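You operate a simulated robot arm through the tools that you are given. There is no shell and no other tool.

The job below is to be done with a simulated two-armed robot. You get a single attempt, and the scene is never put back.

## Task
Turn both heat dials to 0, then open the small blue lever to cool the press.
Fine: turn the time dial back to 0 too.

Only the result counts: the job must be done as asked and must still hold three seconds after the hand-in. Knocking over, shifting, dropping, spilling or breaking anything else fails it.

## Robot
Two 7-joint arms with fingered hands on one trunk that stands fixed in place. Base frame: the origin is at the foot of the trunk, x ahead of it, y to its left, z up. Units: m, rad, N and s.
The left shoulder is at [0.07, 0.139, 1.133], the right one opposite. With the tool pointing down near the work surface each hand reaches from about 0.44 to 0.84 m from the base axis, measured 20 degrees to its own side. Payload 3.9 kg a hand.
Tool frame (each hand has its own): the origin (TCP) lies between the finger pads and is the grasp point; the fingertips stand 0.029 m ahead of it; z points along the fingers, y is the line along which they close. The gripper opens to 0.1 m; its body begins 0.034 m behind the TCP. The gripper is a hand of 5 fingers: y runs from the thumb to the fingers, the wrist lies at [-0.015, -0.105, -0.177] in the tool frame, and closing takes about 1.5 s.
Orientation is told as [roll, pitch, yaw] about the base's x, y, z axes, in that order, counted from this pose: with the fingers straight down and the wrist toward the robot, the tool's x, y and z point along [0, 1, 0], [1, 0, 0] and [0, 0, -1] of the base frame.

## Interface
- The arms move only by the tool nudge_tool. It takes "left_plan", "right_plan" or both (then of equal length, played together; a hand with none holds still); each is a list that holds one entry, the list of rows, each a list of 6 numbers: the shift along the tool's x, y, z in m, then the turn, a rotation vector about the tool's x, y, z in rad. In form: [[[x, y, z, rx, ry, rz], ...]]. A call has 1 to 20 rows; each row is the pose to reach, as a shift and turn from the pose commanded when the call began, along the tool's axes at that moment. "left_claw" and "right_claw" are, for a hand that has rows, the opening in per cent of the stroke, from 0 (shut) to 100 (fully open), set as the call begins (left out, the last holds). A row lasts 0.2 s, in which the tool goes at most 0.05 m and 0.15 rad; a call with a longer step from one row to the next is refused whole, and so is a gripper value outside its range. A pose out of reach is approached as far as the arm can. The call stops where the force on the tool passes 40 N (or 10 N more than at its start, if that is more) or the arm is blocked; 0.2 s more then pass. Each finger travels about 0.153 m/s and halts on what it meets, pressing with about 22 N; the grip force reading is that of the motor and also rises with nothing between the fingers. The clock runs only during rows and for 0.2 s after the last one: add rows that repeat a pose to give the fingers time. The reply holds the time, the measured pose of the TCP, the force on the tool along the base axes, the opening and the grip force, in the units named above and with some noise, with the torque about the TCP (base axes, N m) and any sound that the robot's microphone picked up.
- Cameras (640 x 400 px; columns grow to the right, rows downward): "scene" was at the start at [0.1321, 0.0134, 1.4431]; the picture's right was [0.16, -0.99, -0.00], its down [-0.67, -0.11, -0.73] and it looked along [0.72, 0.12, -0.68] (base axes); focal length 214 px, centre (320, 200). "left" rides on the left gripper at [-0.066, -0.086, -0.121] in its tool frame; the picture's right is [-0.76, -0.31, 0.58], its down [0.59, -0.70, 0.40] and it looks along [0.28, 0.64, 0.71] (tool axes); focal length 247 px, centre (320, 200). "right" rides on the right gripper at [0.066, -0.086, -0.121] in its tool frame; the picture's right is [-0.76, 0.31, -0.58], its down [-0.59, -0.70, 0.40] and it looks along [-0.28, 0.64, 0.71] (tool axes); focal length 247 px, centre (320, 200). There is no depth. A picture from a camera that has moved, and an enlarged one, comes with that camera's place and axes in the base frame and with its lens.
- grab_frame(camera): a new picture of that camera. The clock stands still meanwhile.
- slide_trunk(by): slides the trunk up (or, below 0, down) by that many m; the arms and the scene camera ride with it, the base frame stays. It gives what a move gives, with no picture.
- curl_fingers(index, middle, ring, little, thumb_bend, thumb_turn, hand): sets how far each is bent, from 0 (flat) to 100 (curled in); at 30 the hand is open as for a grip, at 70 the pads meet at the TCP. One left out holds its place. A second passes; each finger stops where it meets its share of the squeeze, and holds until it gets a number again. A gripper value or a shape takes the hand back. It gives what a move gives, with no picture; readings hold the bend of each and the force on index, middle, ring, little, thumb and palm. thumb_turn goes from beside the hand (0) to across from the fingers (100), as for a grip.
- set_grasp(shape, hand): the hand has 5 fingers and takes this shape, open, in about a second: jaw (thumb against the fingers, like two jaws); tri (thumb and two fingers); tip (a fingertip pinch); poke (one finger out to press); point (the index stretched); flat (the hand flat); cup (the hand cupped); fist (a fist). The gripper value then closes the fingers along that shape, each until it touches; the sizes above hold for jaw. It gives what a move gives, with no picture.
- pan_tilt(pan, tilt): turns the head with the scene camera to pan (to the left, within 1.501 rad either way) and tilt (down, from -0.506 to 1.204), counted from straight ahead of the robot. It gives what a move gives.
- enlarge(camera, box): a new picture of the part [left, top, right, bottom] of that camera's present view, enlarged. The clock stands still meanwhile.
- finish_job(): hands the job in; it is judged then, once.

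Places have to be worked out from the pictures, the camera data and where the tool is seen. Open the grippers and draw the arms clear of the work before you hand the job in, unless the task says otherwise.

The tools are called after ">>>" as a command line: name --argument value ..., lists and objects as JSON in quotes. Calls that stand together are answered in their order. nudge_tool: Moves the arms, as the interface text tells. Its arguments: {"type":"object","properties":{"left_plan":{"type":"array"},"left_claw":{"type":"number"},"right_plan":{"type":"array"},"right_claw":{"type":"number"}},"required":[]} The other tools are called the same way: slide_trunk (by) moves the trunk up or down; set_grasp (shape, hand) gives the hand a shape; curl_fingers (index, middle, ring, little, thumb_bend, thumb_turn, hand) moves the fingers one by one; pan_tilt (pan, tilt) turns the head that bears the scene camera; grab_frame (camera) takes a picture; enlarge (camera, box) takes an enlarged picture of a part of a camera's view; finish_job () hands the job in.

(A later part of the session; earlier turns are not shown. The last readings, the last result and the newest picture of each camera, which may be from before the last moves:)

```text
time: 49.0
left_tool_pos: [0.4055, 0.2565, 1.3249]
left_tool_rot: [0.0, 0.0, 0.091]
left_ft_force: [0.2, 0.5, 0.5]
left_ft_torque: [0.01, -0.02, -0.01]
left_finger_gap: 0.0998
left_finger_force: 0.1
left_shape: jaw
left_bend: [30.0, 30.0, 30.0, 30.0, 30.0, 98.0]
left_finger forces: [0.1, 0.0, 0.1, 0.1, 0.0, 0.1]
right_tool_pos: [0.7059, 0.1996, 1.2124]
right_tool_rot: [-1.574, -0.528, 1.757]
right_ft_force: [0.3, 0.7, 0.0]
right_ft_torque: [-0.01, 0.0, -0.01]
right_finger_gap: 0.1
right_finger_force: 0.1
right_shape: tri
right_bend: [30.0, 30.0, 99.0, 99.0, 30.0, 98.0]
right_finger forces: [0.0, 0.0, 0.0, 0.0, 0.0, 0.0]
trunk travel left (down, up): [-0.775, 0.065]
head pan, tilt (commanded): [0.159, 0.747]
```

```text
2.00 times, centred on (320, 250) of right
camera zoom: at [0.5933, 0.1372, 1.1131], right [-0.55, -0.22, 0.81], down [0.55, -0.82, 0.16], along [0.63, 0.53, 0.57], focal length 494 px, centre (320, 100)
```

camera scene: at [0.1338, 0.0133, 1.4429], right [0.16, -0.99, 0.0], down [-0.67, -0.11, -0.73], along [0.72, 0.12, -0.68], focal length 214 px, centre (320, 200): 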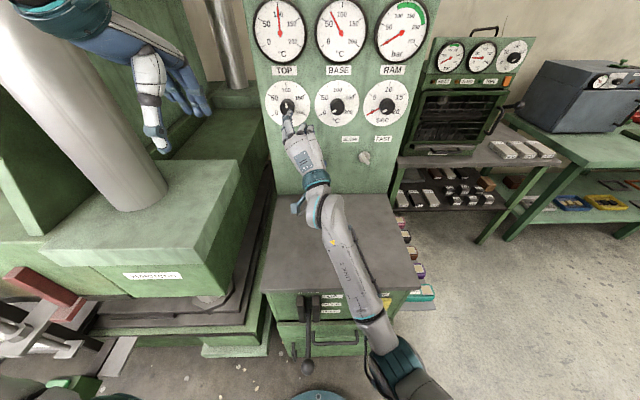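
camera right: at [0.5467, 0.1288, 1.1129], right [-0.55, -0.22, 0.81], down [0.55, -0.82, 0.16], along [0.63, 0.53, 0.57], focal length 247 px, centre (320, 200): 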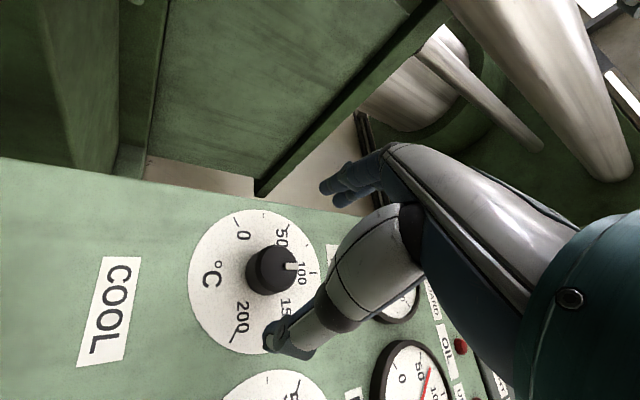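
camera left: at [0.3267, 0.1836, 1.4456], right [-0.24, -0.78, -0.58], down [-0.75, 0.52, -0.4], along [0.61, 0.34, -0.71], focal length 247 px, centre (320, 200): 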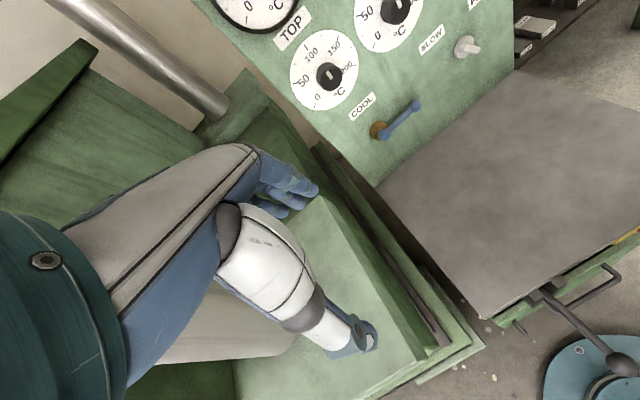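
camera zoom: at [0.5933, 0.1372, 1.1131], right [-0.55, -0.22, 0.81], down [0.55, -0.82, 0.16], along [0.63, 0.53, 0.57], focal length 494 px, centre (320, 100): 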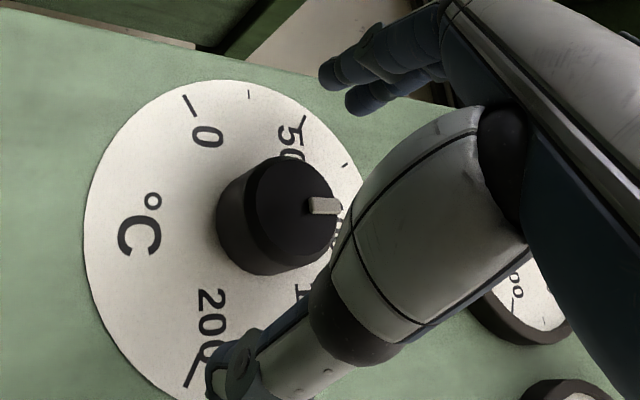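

Nearly identical to the BASE view. I advance the last 17 mm (with a 1.5 mm recentre), and close on the knob.

>>> nudge_tool --right_plan '[[[0, -0.0008, 0.0085, 0, 0, 0], [0, -0.0015, 0.017, 0, 0, 0], [0, -0.0015, 0.017, 0, 0, 0]]]'

>>> nudge_tool --right_plan '[[[0, 0, 0, 0, 0, 0], [0, 0, 0, 0, 0, 0], [0, 0, 0, 0, 0, 0], [0, 0, 0, 0, 0, 0], [0, 0, 0, 0, 0, 0], [0, 0, 0, 0, 0, 0], [0, 0, 0, 0, 0, 0]]]' --right_claw 0

>>> enlarge --camera "right" --box '[160, 150, 480, 350]'

```text
time: 49.8
left_tool_pos: [0.4053, 0.257, 1.3248]
left_tool_rot: [0.001, 0.0, 0.093]
left_ft_force: [-0.8, 0.4, 0.4]
left_ft_torque: [0.01, -0.01, 0.01]
left_finger_gap: 0.0998
left_finger_force: 0.0
left_shape: jaw
left_bend: [30.0, 30.0, 30.0, 30.0, 30.0, 98.0]
left_finger forces: [0.0, 0.0, 0.1, 0.0, 0.0, 0.0]
right_tool_pos: [0.7227, 0.2025, 1.2114]
right_tool_rot: [-1.575, -0.528, 1.753]
right_ft_force: [-0.5, -0.1, 0.0]
right_ft_torque: [0.02, -0.02, 0.01]
right_finger_gap: 0.0999
right_finger_force: 0.1
right_shape: tri
right_bend: [30.0, 30.0, 99.0, 99.0, 30.0, 98.0]
right_finger forces: [0.0, 0.0, 0.0, 0.0, 0.1, 0.1]
trunk travel left (down, up): [-0.775, 0.065]
head pan, tilt (commanded): [0.159, 0.747]
```

```text
time: 51.4
left_tool_pos: [0.4055, 0.2568, 1.3241]
left_tool_rot: [-0.001, 0.001, 0.093]
left_ft_force: [-0.1, 0.0, -1.0]
left_ft_torque: [0.01, 0.0, 0.0]
left_finger_gap: 0.0995
left_finger_force: 0.1
left_shape: jaw
left_bend: [30.0, 30.0, 30.0, 30.0, 30.0, 98.0]
left_finger forces: [0.1, 0.0, 0.1, 0.0, 0.0, 0.0]
right_tool_pos: [0.722, 0.2014, 1.2117]
right_tool_rot: [-1.573, -0.526, 1.753]
right_ft_force: [0.0, 1.4, -0.1]
right_ft_torque: [0.03, 0.01, 0.03]
right_finger_gap: 0.0343
right_finger_force: 22.2
right_shape: tri
right_bend: [75.0, 48.0, 100.0, 100.0, 44.0, 100.0]
right_finger forces: [9.8, 10.0, 0.0, 0.0, 19.4, 0.0]
trunk travel left (down, up): [-0.775, 0.065]
head pan, tilt (commanded): [0.159, 0.747]
```

```text
2.00 times, centred on (320, 250) of right
camera zoom: at [0.6102, 0.1396, 1.1127], right [-0.55, -0.22, 0.81], down [0.55, -0.82, 0.16], along [0.63, 0.53, 0.57], focal length 494 px, centre (320, 100)
```

zoom: 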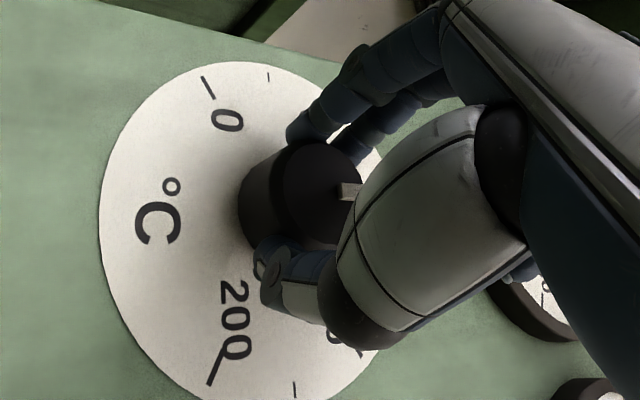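

Firm grip on TOP. I turn counter-clockwise by 1.1 rad.

>>> nudge_tool --right_plan '[[[0, 0, 0, 0, 0, -0.122], [0, 0, 0, 0, 0, -0.244], [0, 0, 0, 0, 0, -0.367], [0, 0, 0, 0, 0, -0.489], [0, 0, 0, 0, 0, -0.611], [0, 0, 0, 0, 0, -0.733], [0, 0, 0, 0, 0, -0.856], [0, 0, 0, 0, 0, -0.978], [0, 0, 0, 0, 0, -1.1], [0, 0, 0, 0, 0, -1.1]]]'

>>> enlarge --camera "right" --box '[160, 150, 480, 350]'

>>> enlarge --camera "scene" --box '[240, 60, 400, 160]'

```text
time: 53.5
left_tool_pos: [0.4046, 0.256, 1.325]
left_tool_rot: [0.004, -0.001, 0.092]
left_ft_force: [-0.3, 0.0, -0.3]
left_ft_torque: [-0.03, -0.01, -0.01]
left_finger_gap: 0.0998
left_finger_force: 0.1
left_shape: jaw
left_bend: [30.0, 30.0, 30.0, 30.0, 30.0, 98.0]
left_finger forces: [0.0, 0.0, 0.0, 0.1, 0.1, 0.0]
right_tool_pos: [0.7235, 0.1995, 1.2128]
right_tool_rot: [-1.576, 0.573, 1.748]
right_ft_force: [1.4, -4.0, 4.2]
right_ft_torque: [0.07, -0.09, -0.13]
right_finger_gap: 0.0339
right_finger_force: 21.7
right_shape: tri
right_bend: [75.0, 49.0, 100.0, 100.0, 44.0, 100.0]
right_finger forces: [9.1, 9.1, 0.0, 0.1, 23.9, 0.0]
trunk travel left (down, up): [-0.775, 0.065]
head pan, tilt (commanded): [0.159, 0.747]
```

```text
2.00 times, centred on (320, 250) of right
camera zoom: at [0.6224, 0.0725, 1.2048], right [-0.69, 0.55, 0.47], down [0.44, -0.2, 0.88], along [0.58, 0.81, -0.11], focal length 494 px, centre (320, 100)
```

zoom: 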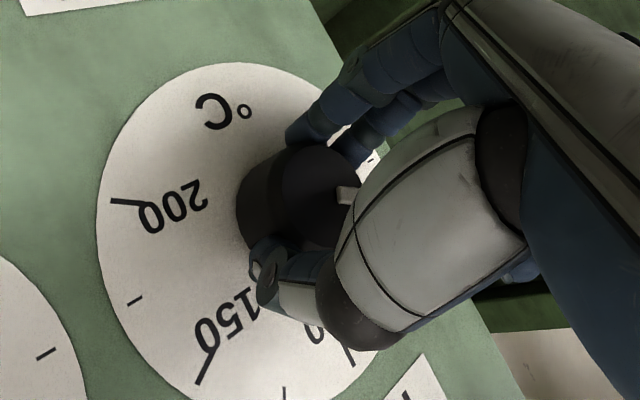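

```text
4.00 times, centred on (320, 110) of scene
camera zoom: at [0.1315, 0.0119, 1.4433], right [0.16, -0.99, 0.0], down [-0.67, -0.11, -0.73], along [0.72, 0.12, -0.68], focal length 858 px, centre (320, 560)
```

zoom: 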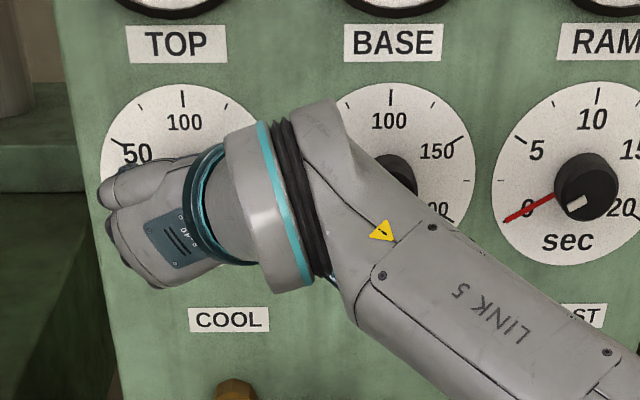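

Knob followed again (now ≈ −66°, about 45 °C). I open, roll back 1.1 rad, and regrip.

>>> nudge_tool --right_plan '[[[0, 0, 0, 0, 0, 0], [0, 0, 0, 0, 0, 0], [0, 0, 0, 0, 0, 0], [0, 0, 0, 0, 0, 0], [0, 0, 0, 0, 0, 0], [0, 0, 0, 0, 0, 0.122], [0, 0, 0, 0, 0, 0.244], [0, 0, 0, 0, 0, 0.367], [0, 0, 0, 0, 0, 0.489], [0, 0, 0, 0, 0, 0.611], [0, 0, 0, 0, 0, 0.733], [0, 0, 0, 0, 0, 0.856], [0, 0, 0, 0, 0, 0.978], [0, 0, 0, 0, 0, 1.1], [0, 0, 0, 0, 0, 1.1]]]' --right_claw 100

>>> enlarge --camera "right" --box '[160, 150, 480, 350]'

```text
time: 56.8
left_tool_pos: [0.4055, 0.2568, 1.3253]
left_tool_rot: [-0.001, 0.001, 0.094]
left_ft_force: [0.5, 0.2, -0.7]
left_ft_torque: [-0.01, 0.02, 0.0]
left_finger_gap: 0.0998
left_finger_force: 0.1
left_shape: jaw
left_bend: [30.0, 30.0, 30.0, 30.0, 30.0, 98.0]
left_finger forces: [0.1, 0.0, 0.0, 0.1, 0.1, 0.0]
right_tool_pos: [0.723, 0.2016, 1.2109]
right_tool_rot: [-1.575, -0.529, 1.753]
right_ft_force: [0.3, 0.3, 1.1]
right_ft_torque: [-0.03, 0.02, -0.03]
right_finger_gap: 0.0997
right_finger_force: 0.0
right_shape: tri
right_bend: [30.0, 30.0, 99.0, 100.0, 30.0, 98.0]
right_finger forces: [0.0, 0.1, 0.0, 0.1, 0.1, 0.0]
trunk travel left (down, up): [-0.775, 0.065]
head pan, tilt (commanded): [0.159, 0.747]
```

```text
2.00 times, centred on (320, 250) of right
camera zoom: at [0.611, 0.1394, 1.1123], right [-0.55, -0.22, 0.81], down [0.55, -0.82, 0.15], along [0.63, 0.53, 0.57], focal length 494 px, centre (320, 100)
```

zoom: 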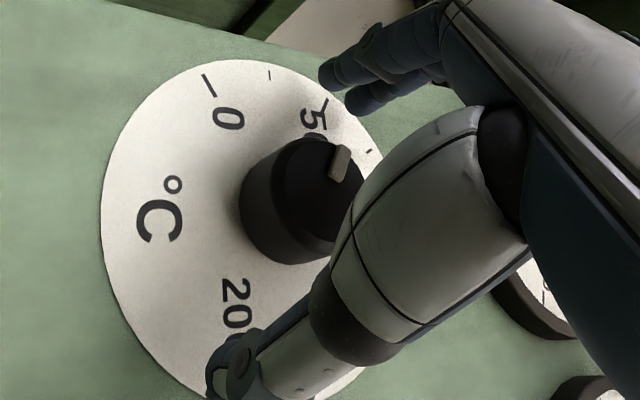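

The mark is at about 45–50. I regrip and turn a further 0.9 rad.

>>> nudge_tool --right_plan '[[[0, 0, 0, 0, 0, 0], [0, 0, 0, 0, 0, 0], [0, 0, 0, 0, 0, 0], [0, 0, 0, 0, 0, 0], [0, 0, 0, 0, 0, 0], [0, 0, 0, 0, 0, 0], [0, 0, 0, 0, 0, 0]]]' --right_claw 0

>>> nudge_tool --right_plan '[[[0, 0, 0, 0, 0, -0.1286], [0, 0, 0, 0, 0, -0.2571], [0, 0, 0, 0, 0, -0.3857], [0, 0, 0, 0, 0, -0.5143], [0, 0, 0, 0, 0, -0.6429], [0, 0, 0, 0, 0, -0.7714], [0, 0, 0, 0, 0, -0.9], [0, 0, 0, 0, 0, -0.9]]]'

>>> enlarge --camera "right" --box '[220, 180, 380, 280]'

```text
time: 58.4
left_tool_pos: [0.4061, 0.2576, 1.3247]
left_tool_rot: [0.001, 0.0, 0.092]
left_ft_force: [0.3, -0.2, -0.4]
left_ft_torque: [0.0, 0.01, 0.03]
left_finger_gap: 0.0997
left_finger_force: 0.0
left_shape: jaw
left_bend: [30.0, 30.0, 30.0, 30.0, 30.0, 98.0]
left_finger forces: [0.0, 0.0, 0.1, 0.0, 0.1, 0.0]
right_tool_pos: [0.723, 0.2012, 1.2109]
right_tool_rot: [-1.572, -0.526, 1.755]
right_ft_force: [0.6, 0.2, -0.4]
right_ft_torque: [0.0, -0.02, 0.01]
right_finger_gap: 0.0345
right_finger_force: 22.1
right_shape: tri
right_bend: [47.0, 47.0, 100.0, 100.0, 44.0, 100.0]
right_finger forces: [9.3, 10.1, 0.1, 0.0, 19.7, 0.0]
trunk travel left (down, up): [-0.775, 0.065]
head pan, tilt (commanded): [0.159, 0.747]
```

```text
time: 60.1
left_tool_pos: [0.4076, 0.2543, 1.3247]
left_tool_rot: [0.002, 0.0, 0.093]
left_ft_force: [0.1, -0.4, 0.2]
left_ft_torque: [0.02, 0.01, -0.01]
left_finger_gap: 0.0997
left_finger_force: 0.0
left_shape: jaw
left_bend: [30.0, 30.0, 30.0, 30.0, 30.0, 98.0]
left_finger forces: [0.1, 0.0, 0.1, 0.0, 0.1, 0.0]
right_tool_pos: [0.7242, 0.199, 1.2119]
right_tool_rot: [-1.574, 0.373, 1.749]
right_ft_force: [5.0, -3.6, 4.1]
right_ft_torque: [0.07, -0.1, -0.08]
right_finger_gap: 0.034
right_finger_force: 22.2
right_shape: tri
right_bend: [75.0, 48.0, 100.0, 100.0, 45.0, 100.0]
right_finger forces: [8.0, 9.9, 0.1, 0.0, 23.5, 0.0]
trunk travel left (down, up): [-0.775, 0.065]
head pan, tilt (commanded): [0.159, 0.747]
```

```text
4.00 times, centred on (300, 230) of right
camera zoom: at [0.6223, 0.0761, 1.1827], right [-0.67, 0.45, 0.59], down [0.47, -0.36, 0.81], along [0.58, 0.82, 0.03], focal length 988 px, centre (400, 80)
```

zoom: 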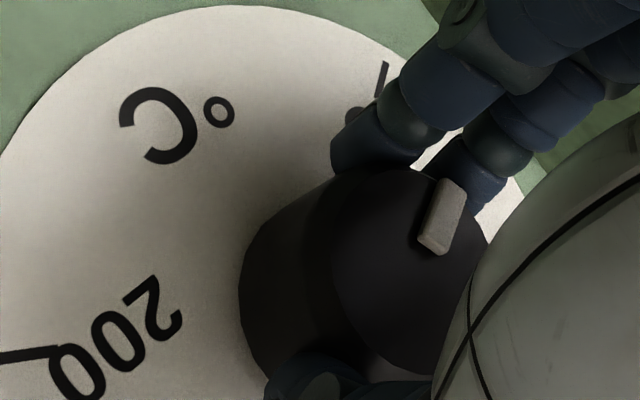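

Mark is about 5–7° short of the 0 tick. I continue in small steps, watching torque.

>>> nudge_tool --right_plan '[[[0, 0, 0, 0, 0, -0.06], [0, 0, 0, 0, 0, -0.12], [0, 0, 0, 0, 0, -0.12]]]'

>>> enlarge --camera "right" --box '[220, 180, 380, 280]'

```text
time: 61.0
left_tool_pos: [0.4055, 0.2549, 1.326]
left_tool_rot: [0.001, -0.001, 0.094]
left_ft_force: [0.3, 1.2, -0.8]
left_ft_torque: [0.01, -0.02, -0.01]
left_finger_gap: 0.0995
left_finger_force: 0.1
left_shape: jaw
left_bend: [30.0, 30.0, 30.0, 30.0, 30.0, 98.0]
left_finger forces: [0.0, 0.0, 0.0, 0.0, 0.0, 0.0]
right_tool_pos: [0.7238, 0.1995, 1.2114]
right_tool_rot: [-1.573, 0.492, 1.752]
right_ft_force: [5.9, -4.9, 6.0]
right_ft_torque: [0.1, -0.15, -0.17]
right_finger_gap: 0.0337
right_finger_force: 22.1
right_shape: tri
right_bend: [76.0, 49.0, 100.0, 100.0, 45.0, 100.0]
right_finger forces: [7.5, 9.3, 0.0, 0.1, 24.2, 0.0]
trunk travel left (down, up): [-0.775, 0.065]
head pan, tilt (commanded): [0.159, 0.747]
```

```text
4.00 times, centred on (300, 230) of right
camera zoom: at [0.6227, 0.0735, 1.1951], right [-0.68, 0.51, 0.52], down [0.45, -0.26, 0.85], along [0.58, 0.82, -0.05], focal length 988 px, centre (400, 80)
```

zoom: 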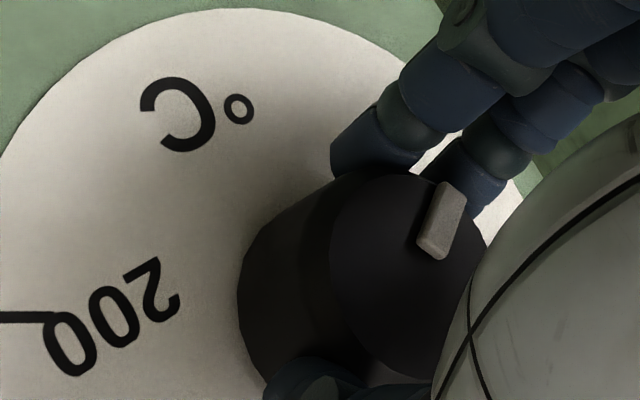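

The knob still turns with the hand. I continue another 0.1 rad.

>>> nudge_tool --right_plan '[[[0, 0, 0, 0, 0, -0.05], [0, 0, 0, 0, 0, -0.1], [0, 0, 0, 0, 0, -0.1]]]'

>>> enlarge --camera "right" --box '[220, 180, 380, 280]'

```text
time: 61.8
left_tool_pos: [0.4065, 0.256, 1.3258]
left_tool_rot: [0.003, 0.0, 0.094]
left_ft_force: [-0.5, -0.3, 0.3]
left_ft_torque: [-0.02, 0.0, -0.02]
left_finger_gap: 0.0999
left_finger_force: 0.1
left_shape: jaw
left_bend: [30.0, 30.0, 30.0, 30.0, 30.0, 98.0]
left_finger forces: [0.0, 0.1, 0.0, 0.0, 0.1, 0.1]
right_tool_pos: [0.7233, 0.1999, 1.2111]
right_tool_rot: [-1.574, 0.593, 1.75]
right_ft_force: [5.7, -2.8, 6.9]
right_ft_torque: [0.14, -0.17, -0.14]
right_finger_gap: 0.0336
right_finger_force: 22.5
right_shape: tri
right_bend: [76.0, 49.0, 100.0, 100.0, 45.0, 100.0]
right_finger forces: [7.2, 8.8, 0.0, 0.0, 23.8, 0.0]
trunk travel left (down, up): [-0.775, 0.065]
head pan, tilt (commanded): [0.159, 0.747]
```

```text
4.00 times, centred on (300, 230) of right
camera zoom: at [0.6228, 0.0724, 1.2062], right [-0.69, 0.56, 0.46], down [0.44, -0.18, 0.88], along [0.58, 0.81, -0.12], focal length 988 px, centre (400, 80)
```

zoom: 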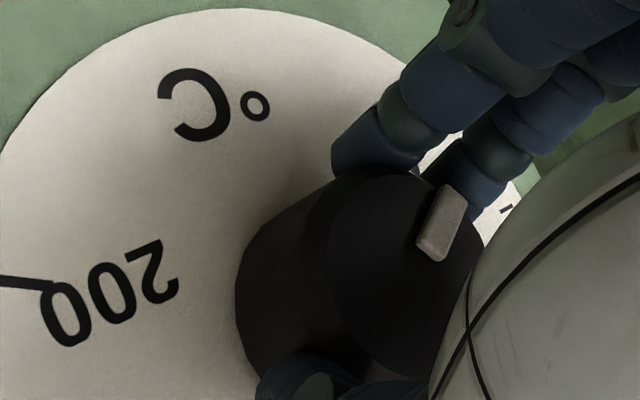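

By dead reckoning it should be at the stop (torque 0.14). I release, retract and look.

>>> nudge_tool --right_plan '[[[0, 0, 0, 0, 0, 0], [0, 0, 0, 0, 0, 0], [0, 0, 0, 0, 0, 0], [0, 0, 0, 0, 0, 0], [0, 0, 0, 0, 0, 0], [0, 0, 0, 0, 0, 0]]]' --right_claw 100

>>> enlarge --camera "right" --box '[160, 150, 480, 350]'

```text
time: 63.1
left_tool_pos: [0.4039, 0.2567, 1.325]
left_tool_rot: [0.0, 0.001, 0.093]
left_ft_force: [-0.2, 0.1, 0.6]
left_ft_torque: [0.01, 0.01, -0.04]
left_finger_gap: 0.0998
left_finger_force: 0.0
left_shape: jaw
left_bend: [30.0, 30.0, 30.0, 30.0, 30.0, 98.0]
left_finger forces: [0.1, 0.0, 0.1, 0.0, 0.0, 0.0]
right_tool_pos: [0.7225, 0.2015, 1.2108]
right_tool_rot: [-1.574, 0.595, 1.75]
right_ft_force: [-1.1, -0.3, 0.8]
right_ft_torque: [0.04, 0.01, 0.0]
right_finger_gap: 0.0998
right_finger_force: 0.0
right_shape: tri
right_bend: [30.0, 30.0, 99.0, 100.0, 30.0, 98.0]
right_finger forces: [0.1, 0.0, 0.0, 0.0, 0.0, 0.0]
trunk travel left (down, up): [-0.775, 0.065]
head pan, tilt (commanded): [0.159, 0.747]
```

```text
2.00 times, centred on (320, 250) of right
camera zoom: at [0.6225, 0.0734, 1.2061], right [-0.69, 0.56, 0.46], down [0.44, -0.18, 0.88], along [0.58, 0.81, -0.12], focal length 494 px, centre (320, 100)
```

zoom: 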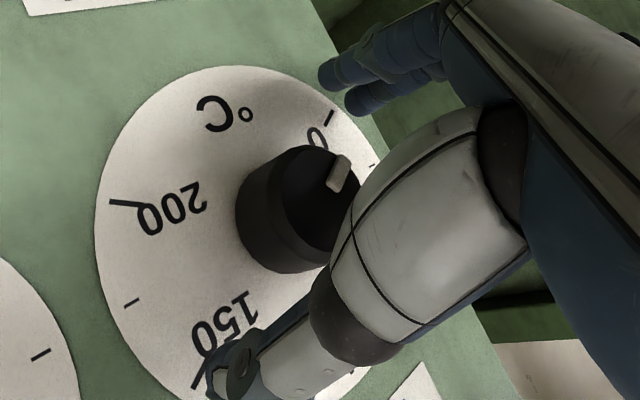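

The 0 tick and mark look close; I retract the arm and swing it aside to view the TOP dial with the scene camera.

>>> nudge_tool --right_plan '[[[0, 0, -0.02, 0, 0, 0], [0, 0, -0.04, 0, 0, 0], [0, 0, -0.06, 0, 0, 0], [0, 0, -0.08, 0, 0, 0.1], [0.02, -0.03, -0.1, 0, 0, 0.22], [0.04, -0.06, -0.11, 0, 0, 0.34], [0.06, -0.09, -0.11, 0, 0, 0.46], [0.075, -0.12, -0.11, 0, 0, 0.58], [0.09, -0.15, -0.11, 0, 0, 0.58], [0.09, -0.15, -0.11, 0, 0, 0.58]]]'

>>> grab_frame --camera "scene"

>>> enlarge --camera "scene" --box '[255, 75, 335, 125]'

```text
time: 65.3
left_tool_pos: [0.4058, 0.2571, 1.3254]
left_tool_rot: [0.0, -0.001, 0.093]
left_ft_force: [-1.0, -0.3, -0.3]
left_ft_torque: [0.01, -0.02, 0.0]
left_finger_gap: 0.0999
left_finger_force: 0.0
left_shape: jaw
left_bend: [30.0, 30.0, 30.0, 30.0, 30.0, 98.0]
left_finger forces: [0.0, 0.1, 0.0, 0.1, 0.1, 0.1]
right_tool_pos: [0.648, 0.0101, 1.2225]
right_tool_rot: [-1.572, 0.015, 1.753]
right_ft_force: [-0.1, 0.4, 0.2]
right_ft_torque: [0.0, 0.0, -0.02]
right_finger_gap: 0.0998
right_finger_force: 0.1
right_shape: tri
right_bend: [30.0, 30.0, 99.0, 99.0, 30.0, 98.0]
right_finger forces: [0.1, 0.0, 0.0, 0.1, 0.0, 0.0]
trunk travel left (down, up): [-0.775, 0.065]
head pan, tilt (commanded): [0.159, 0.747]
```

```text
taken
camera scene: at [0.1324, 0.0143, 1.4431], right [0.16, -0.99, 0.0], down [-0.67, -0.11, -0.73], along [0.72, 0.12, -0.68], focal length 214 px, centre (320, 200)
```

scene: 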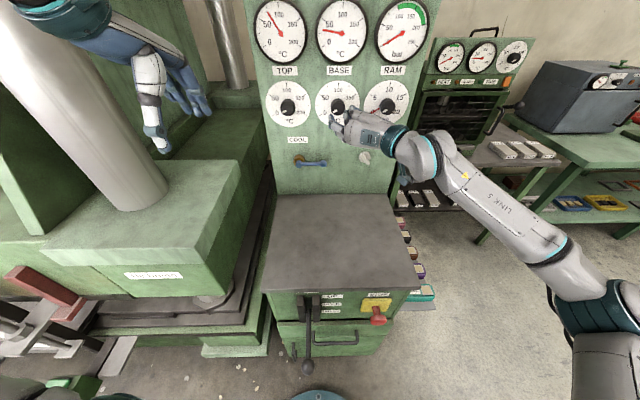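

```text
8.00 times, centred on (295, 100) of scene
camera zoom: at [0.1324, 0.0143, 1.4431], right [0.16, -0.99, 0.0], down [-0.67, -0.11, -0.73], along [0.72, 0.12, -0.68], focal length 1716 px, centre (520, 1000)
```

zoom: 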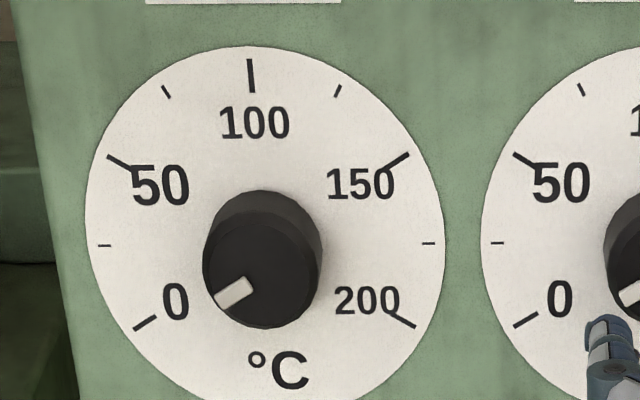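

TOP's mark now points at 0. I zoom further on each dial to compare the marks with the ticks.

>>> enlarge --camera "scene" --box '[264, 93, 312, 123]'

>>> enlarge --camera "scene" --box '[312, 93, 360, 123]'

>>> enlarge --camera "scene" --box '[360, 93, 408, 123]'

```text
13.33 times, centred on (288, 108) of scene
camera zoom: at [0.1324, 0.0143, 1.4431], right [0.16, -0.99, 0.0], down [-0.67, -0.11, -0.73], along [0.72, 0.12, -0.68], focal length 2860 px, centre (747, 1427)
```

zoom: 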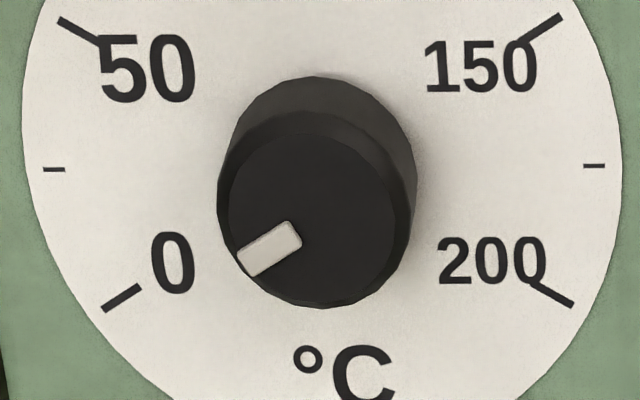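

```text
13.33 times, centred on (336, 108) of scene
camera zoom: at [0.1324, 0.0143, 1.4431], right [0.16, -0.99, 0.0], down [-0.67, -0.11, -0.73], along [0.72, 0.12, -0.68], focal length 2860 px, centre (107, 1427)
```

zoom: 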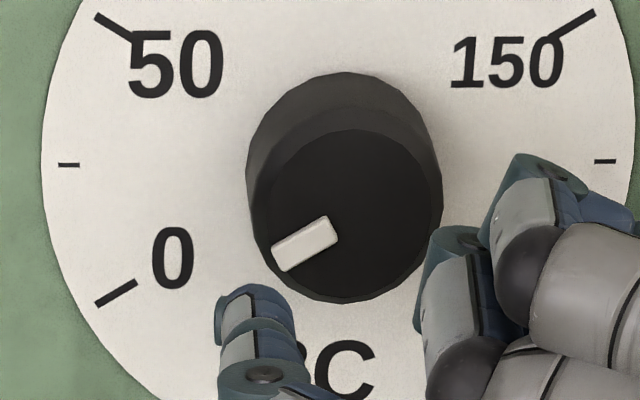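

```text
13.33 times, centred on (384, 108) of scene
camera zoom: at [0.1324, 0.0143, 1.4431], right [0.16, -0.99, 0.0], down [-0.67, -0.11, -0.73], along [0.72, 0.12, -0.68], focal length 2860 px, centre (-533, 1427)
```

zoom: 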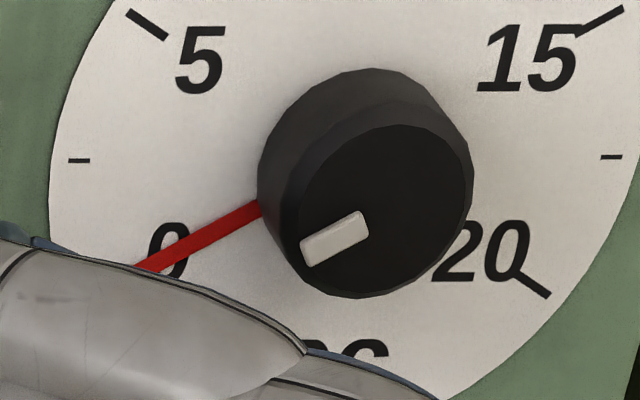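

Both heat dials and the time dial read 0. Now the blue lever: I look at it closely from the scene and hand cameras to fix its geometry.

>>> enlarge --camera "scene" --box '[280, 145, 344, 185]'

>>> grab_frame --camera "right"

>>> enlarge --camera "left" --box '[350, 90, 430, 140]'

```text
10.00 times, centred on (312, 165) of scene
camera zoom: at [0.1324, 0.0143, 1.4431], right [0.16, -0.99, 0.0], down [-0.67, -0.11, -0.73], along [0.72, 0.12, -0.68], focal length 2145 px, centre (400, 550)
```

zoom: 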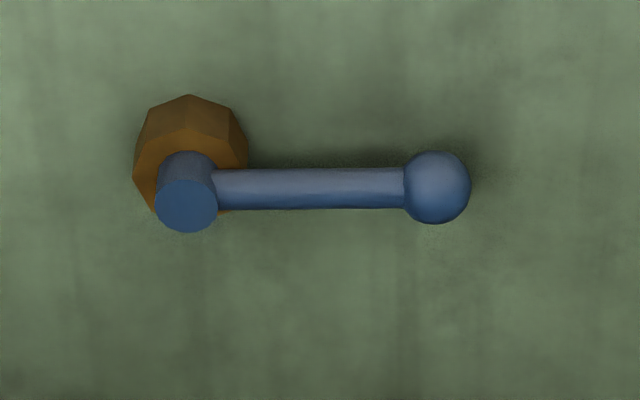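

```text
taken
camera right: at [0.5431, -0.0975, 1.1588], right [-0.63, 0.21, 0.75], down [0.52, -0.61, 0.6], along [0.58, 0.76, 0.28], focal length 247 px, centre (320, 200)
```

right: 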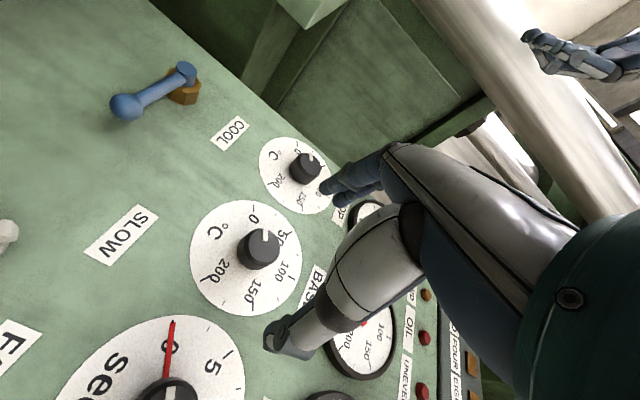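

```text
8.00 times, centred on (390, 115) of left
camera zoom: at [0.3272, 0.1844, 1.4455], right [-0.24, -0.78, -0.58], down [-0.75, 0.52, -0.4], along [0.61, 0.34, -0.71], focal length 1976 px, centre (-240, 880)
```

zoom: 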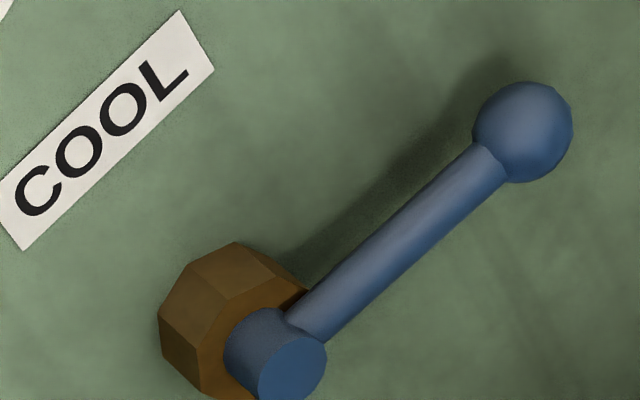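

The ball is at about [0.754, 0.101, 1.028] and the hub at [0.734, 0.185, 1.028], lever radius ≈86 mm turning about the panel normal. I close the tri fingers into a beak and move to a pre-pose in front of and above the rod, wrist rolled up-right.

>>> nudge_tool --right_plan '[[[0.0185, 0.011, 0.0055, 0, 0, -0.0635], [0.0369, 0.0221, 0.0109, 0, 0, -0.127], [0.0554, 0.0331, 0.0164, 0, 0, -0.1905], [0.0739, 0.0441, 0.0219, 0, 0, -0.254], [0.0923, 0.0551, 0.0273, 0, 0, -0.3175], [0.1108, 0.0662, 0.0328, 0, 0, -0.381], [0.1292, 0.0772, 0.0382, 0, 0, -0.4445], [0.1477, 0.0882, 0.0437, 0, 0, -0.508], [0.1477, 0.0882, 0.0437, 0, 0, -0.508]]]' --right_claw 0

>>> grab_frame --camera "scene"

>>> grab_frame --camera "right"

>>> enlarge --camera "left" --box '[300, 40, 500, 165]'

```text
time: 67.3
left_tool_pos: [0.4061, 0.2567, 1.3249]
left_tool_rot: [-0.001, -0.001, 0.092]
left_ft_force: [-0.4, -1.0, -0.2]
left_ft_torque: [-0.03, 0.01, -0.01]
left_finger_gap: 0.0999
left_finger_force: 0.0
left_shape: jaw
left_bend: [30.0, 30.0, 30.0, 30.0, 30.0, 98.0]
left_finger forces: [0.1, 0.0, 0.0, 0.0, 0.1, 0.1]
right_tool_pos: [0.6744, 0.1026, 1.0735]
right_tool_rot: [-1.575, 0.521, 1.75]
right_ft_force: [-0.1, 0.3, 0.0]
right_ft_torque: [-0.03, 0.0, -0.03]
right_finger_gap: 0.0001
right_finger_force: 22.0
right_shape: tri
right_bend: [70.0, 70.0, 100.0, 100.0, 70.0, 100.0]
right_finger forces: [0.0, 0.1, 0.0, 0.0, 0.0, 0.1]
trunk travel left (down, up): [-0.775, 0.065]
head pan, tilt (commanded): [0.159, 0.747]
```

```text
taken
camera scene: at [0.1318, 0.0132, 1.4432], right [0.16, -0.99, 0.0], down [-0.67, -0.11, -0.73], along [0.72, 0.12, -0.68], focal length 214 px, centre (320, 200)
```

scene: 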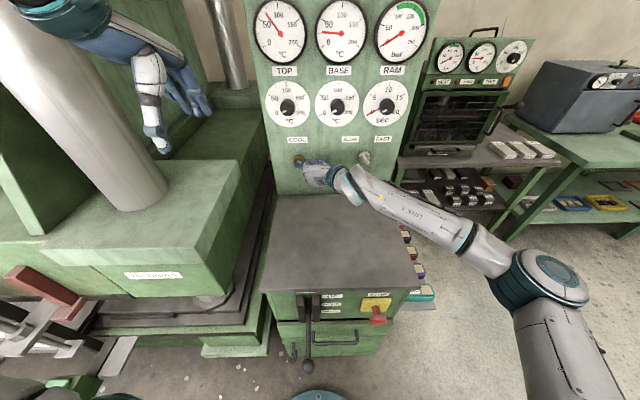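

```text
taken
camera right: at [0.5749, -0.024, 1.0599], right [-0.69, 0.53, 0.5], down [0.45, -0.24, 0.86], along [0.58, 0.81, -0.07], focal length 247 px, centre (320, 200)
```

right: 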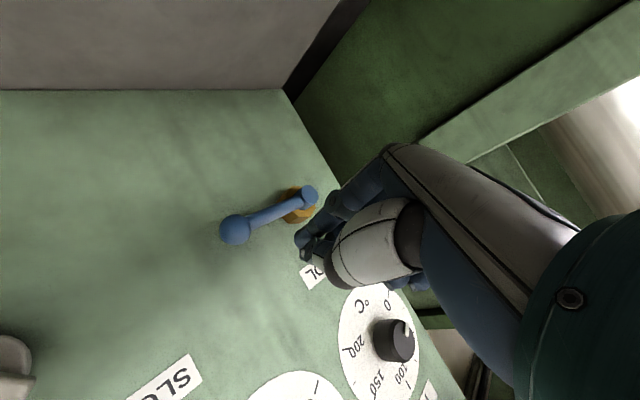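

```text
3.20 times, centred on (400, 102) of left
camera zoom: at [0.3266, 0.1832, 1.4458], right [-0.24, -0.78, -0.58], down [-0.75, 0.52, -0.4], along [0.61, 0.34, -0.71], focal length 790 px, centre (64, 512)
```

zoom: 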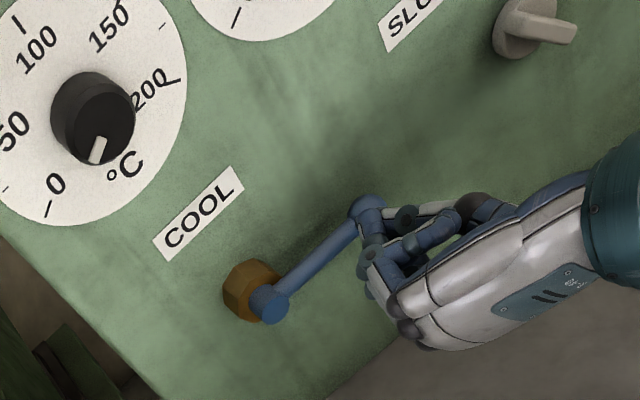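

The beak is well formed and the lever is just below-left of its line. I advance 60 mm so the beak sits over the rod near the ball.

>>> nudge_tool --right_plan '[[[0, 0, 0.015, 0, 0, 0], [0, 0, 0.03, 0, 0, 0], [0, 0, 0.045, 0, 0, 0], [0, 0, 0.06, 0, 0, 0], [0, 0, 0.06, 0, 0, 0]]]'

>>> grab_frame --camera "right"

>>> enlarge --camera "left" --box '[300, 40, 500, 165]'

>>> enlarge --camera "scene" --box '[270, 130, 370, 192]'

```text
time: 68.5
left_tool_pos: [0.4057, 0.2562, 1.3246]
left_tool_rot: [0.0, -0.001, 0.091]
left_ft_force: [1.0, 0.1, -0.1]
left_ft_torque: [0.03, 0.01, 0.02]
left_finger_gap: 0.0997
left_finger_force: 0.0
left_shape: jaw
left_bend: [30.0, 30.0, 30.0, 30.0, 30.0, 98.0]
left_finger forces: [0.0, 0.0, 0.1, 0.0, 0.1, 0.0]
right_tool_pos: [0.7325, 0.114, 1.073]
right_tool_rot: [-1.575, 0.521, 1.751]
right_ft_force: [-0.4, -0.3, -1.0]
right_ft_torque: [-0.03, 0.02, 0.02]
right_finger_gap: 0.0
right_finger_force: 21.9
right_shape: tri
right_bend: [70.0, 70.0, 100.0, 100.0, 70.0, 100.0]
right_finger forces: [0.0, 0.0, 0.1, 0.0, 0.0, 0.0]
trunk travel left (down, up): [-0.775, 0.065]
head pan, tilt (commanded): [0.159, 0.747]
```

```text
taken
camera right: at [0.632, -0.0139, 1.0588], right [-0.68, 0.53, 0.5], down [0.45, -0.24, 0.86], along [0.58, 0.81, -0.07], focal length 247 px, centre (320, 200)
```

right: 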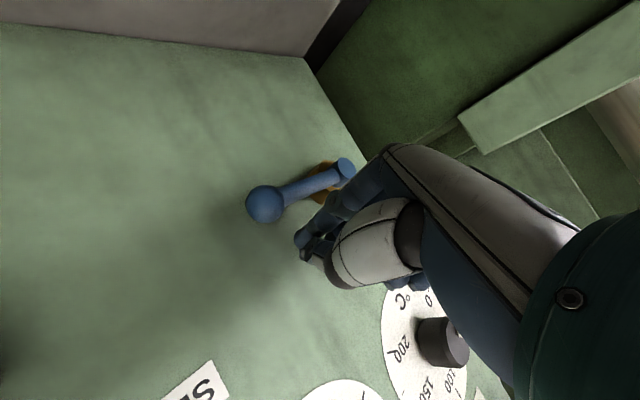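

```text
3.20 times, centred on (400, 102) of left
camera zoom: at [0.3265, 0.1833, 1.4458], right [-0.24, -0.78, -0.58], down [-0.75, 0.52, -0.4], along [0.61, 0.34, -0.71], focal length 790 px, centre (64, 512)
```

zoom: 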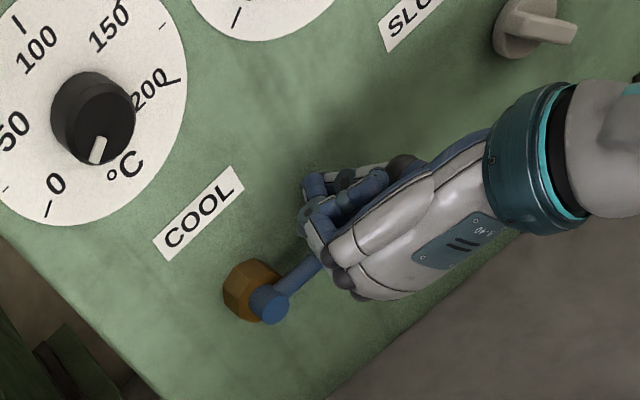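

```text
6.40 times, centred on (320, 161) of scene
camera zoom: at [0.1317, 0.0132, 1.4432], right [0.16, -0.99, 0.0], down [-0.67, -0.11, -0.73], along [0.72, 0.12, -0.68], focal length 1373 px, centre (320, 450)
```

zoom: 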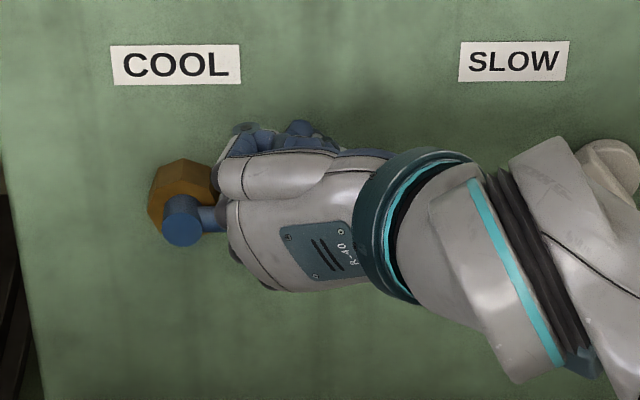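

The beak is above the rod. I lower it 24 mm in small steps to find contact.

>>> nudge_tool --right_plan '[[[0.0052, 0.003, 0, 0, 0, 0], [0.0104, 0.006, 0, 0, 0, 0], [0.0139, 0.008, 0, 0, 0, 0], [0.0173, 0.01, 0, 0, 0, 0], [0.0208, 0.0119, 0, 0, 0, 0], [0.0208, 0.0119, 0, 0, 0, 0]]]'

>>> enlarge --camera "right" --box '[200, 130, 400, 255]'

```text
time: 70.0
left_tool_pos: [0.4047, 0.2565, 1.3257]
left_tool_rot: [0.001, -0.001, 0.093]
left_ft_force: [0.5, 0.4, -0.2]
left_ft_torque: [0.0, -0.01, -0.02]
left_finger_gap: 0.0997
left_finger_force: 0.0
left_shape: jaw
left_bend: [30.0, 30.0, 30.0, 30.0, 30.0, 98.0]
left_finger forces: [0.0, 0.1, 0.1, 0.0, 0.1, 0.0]
right_tool_pos: [0.7334, 0.1131, 1.0475]
right_tool_rot: [-1.571, 0.519, 1.751]
right_ft_force: [1.0, -0.5, 0.1]
right_ft_torque: [-0.02, 0.01, 0.01]
right_finger_gap: 0.0
right_finger_force: 21.8
right_shape: tri
right_bend: [70.0, 70.0, 100.0, 100.0, 70.0, 100.0]
right_finger forces: [0.0, 0.1, 0.0, 0.1, 0.0, 0.1]
trunk travel left (down, up): [-0.775, 0.065]
head pan, tilt (commanded): [0.159, 0.747]
```

```text
3.20 times, centred on (300, 192) of right
camera zoom: at [0.6321, -0.0134, 1.0344], right [-0.68, 0.53, 0.5], down [0.45, -0.24, 0.86], along [0.58, 0.81, -0.07], focal length 790 px, centre (384, 224)
```

zoom: 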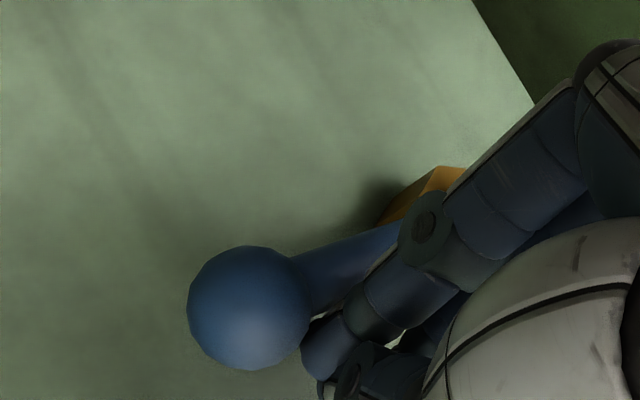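

No force yet; the fingertips are right next to the rod. I continue down 12 mm in 3 mm steps.

>>> nudge_tool --right_plan '[[[0.0026, 0.0015, 0, 0, 0, 0], [0.0052, 0.003, 0, 0, 0, 0], [0.0078, 0.0045, 0, 0, 0, 0], [0.0104, 0.006, 0, 0, 0, 0], [0.0104, 0.006, 0, 0, 0, 0]]]'

>>> enlarge --camera "right" --box '[200, 130, 400, 255]'

>>> enlarge --camera "left" --box '[340, 80, 440, 142]'

```text
time: 71.2
left_tool_pos: [0.4051, 0.2558, 1.3248]
left_tool_rot: [0.001, -0.001, 0.093]
left_ft_force: [-1.0, 0.0, -0.2]
left_ft_torque: [0.0, 0.04, 0.01]
left_finger_gap: 0.0997
left_finger_force: 0.0
left_shape: jaw
left_bend: [30.0, 30.0, 30.0, 30.0, 30.0, 98.0]
left_finger forces: [0.1, 0.0, 0.0, 0.0, 0.0, 0.0]
right_tool_pos: [0.7342, 0.1129, 1.0365]
right_tool_rot: [-1.573, 0.521, 1.751]
right_ft_force: [0.1, 0.3, 0.6]
right_ft_torque: [0.0, -0.01, 0.02]
right_finger_gap: 0.0
right_finger_force: 21.9
right_shape: tri
right_bend: [70.0, 70.0, 100.0, 100.0, 70.0, 100.0]
right_finger forces: [0.0, 0.0, 0.0, 0.0, 0.1, 0.1]
trunk travel left (down, up): [-0.775, 0.065]
head pan, tilt (commanded): [0.159, 0.747]
```

```text
3.20 times, centred on (300, 192) of right
camera zoom: at [0.6322, -0.0138, 1.0224], right [-0.68, 0.53, 0.5], down [0.45, -0.24, 0.86], along [0.58, 0.81, -0.07], focal length 790 px, centre (384, 224)
```

zoom: 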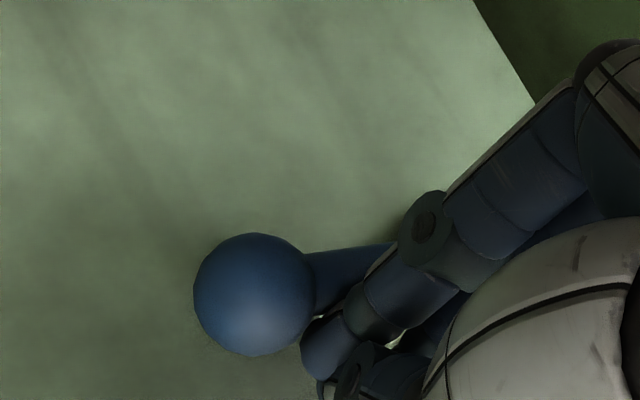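

```text
6.40 times, centred on (390, 111) of left
camera zoom: at [0.3268, 0.1836, 1.4457], right [-0.24, -0.78, -0.58], down [-0.75, 0.52, -0.4], along [0.61, 0.34, -0.71], focal length 1581 px, centre (-128, 770)
```

zoom: 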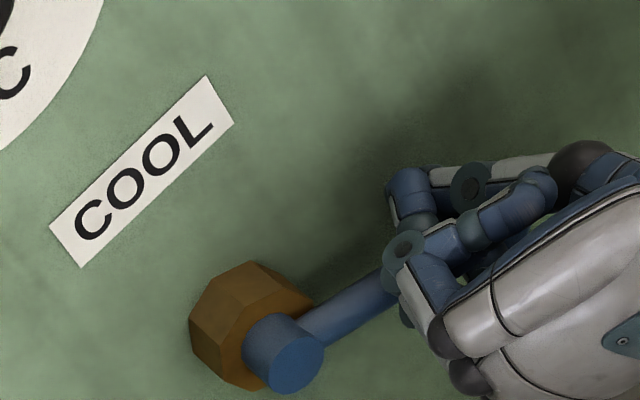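

The lever moves down freely with almost no force (already ~10°). I follow its arc downward toward ~50°.

>>> nudge_tool --right_plan '[[[0.0036, 0.0018, 0, 0, 0, 0], [0.0071, 0.0036, 0, 0, 0, 0], [0.0108, 0.006, 0, 0, 0, 0], [0.0144, 0.0084, 0, 0, 0, 0], [0.0177, 0.0112, 0, 0, 0, 0], [0.021, 0.014, 0, 0, 0, 0], [0.0239, 0.0172, 0, 0, 0, 0], [0.0268, 0.0204, 0, 0, 0, 0], [0.0294, 0.0239, 0, 0, 0, 0], [0.0319, 0.0274, 0, 0, 0, 0], [0.034, 0.0312, 0, 0, 0, 0], [0.0361, 0.035, 0, 0, 0, 0], [0.0361, 0.035, 0, 0, 0, 0]]]'

>>> enlarge --camera "right" --box '[160, 100, 480, 300]'

>>> enlarge --camera "left" --box '[320, 60, 480, 160]'

>>> enlarge --camera "scene" --box '[270, 130, 370, 192]'

```text
time: 74.0
left_tool_pos: [0.4055, 0.2571, 1.3254]
left_tool_rot: [0.0, 0.0, 0.093]
left_ft_force: [0.0, 0.0, -0.1]
left_ft_torque: [0.0, 0.01, -0.01]
left_finger_gap: 0.0998
left_finger_force: 0.1
left_shape: jaw
left_bend: [30.0, 30.0, 30.0, 30.0, 30.0, 98.0]
left_finger forces: [0.1, 0.1, 0.0, 0.0, 0.0, 0.0]
right_tool_pos: [0.7311, 0.1253, 0.9872]
right_tool_rot: [-1.572, 0.521, 1.75]
right_ft_force: [-0.2, 0.2, 0.1]
right_ft_torque: [-0.02, -0.01, -0.01]
right_finger_gap: 0.0
right_finger_force: 22.0
right_shape: tri
right_bend: [70.0, 70.0, 100.0, 100.0, 70.0, 100.0]
right_finger forces: [0.0, 0.0, 0.0, 0.0, 0.0, 0.0]
trunk travel left (down, up): [-0.775, 0.065]
head pan, tilt (commanded): [0.159, 0.747]
```

```text
2.00 times, centred on (320, 200) of right
camera zoom: at [0.6296, -0.0014, 0.9739], right [-0.68, 0.53, 0.5], down [0.45, -0.24, 0.86], along [0.58, 0.81, -0.07], focal length 494 px, centre (320, 200)
```

zoom: 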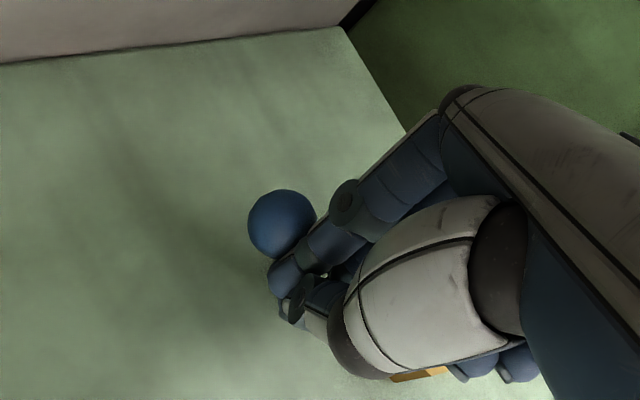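

```text
4.00 times, centred on (400, 110) of left
camera zoom: at [0.3267, 0.1835, 1.4457], right [-0.24, -0.78, -0.58], down [-0.75, 0.52, -0.4], along [0.61, 0.34, -0.71], focal length 988 px, centre (0, 560)
```

zoom: 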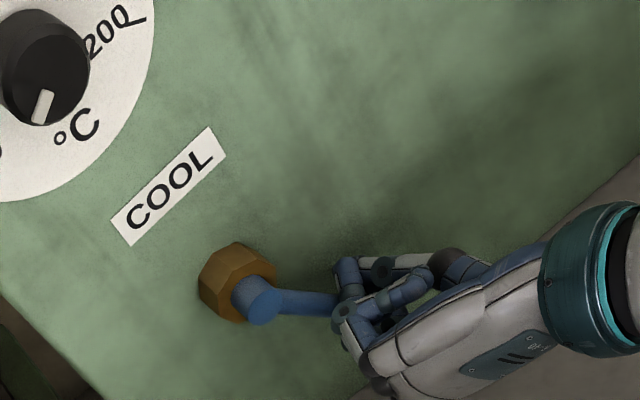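

```text
6.40 times, centred on (320, 161) of scene
camera zoom: at [0.132, 0.0135, 1.4431], right [0.16, -0.99, 0.0], down [-0.67, -0.11, -0.73], along [0.72, 0.12, -0.68], focal length 1373 px, centre (320, 450)
```

zoom: 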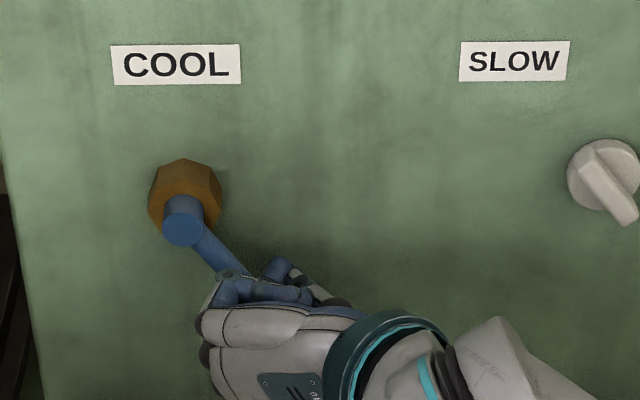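

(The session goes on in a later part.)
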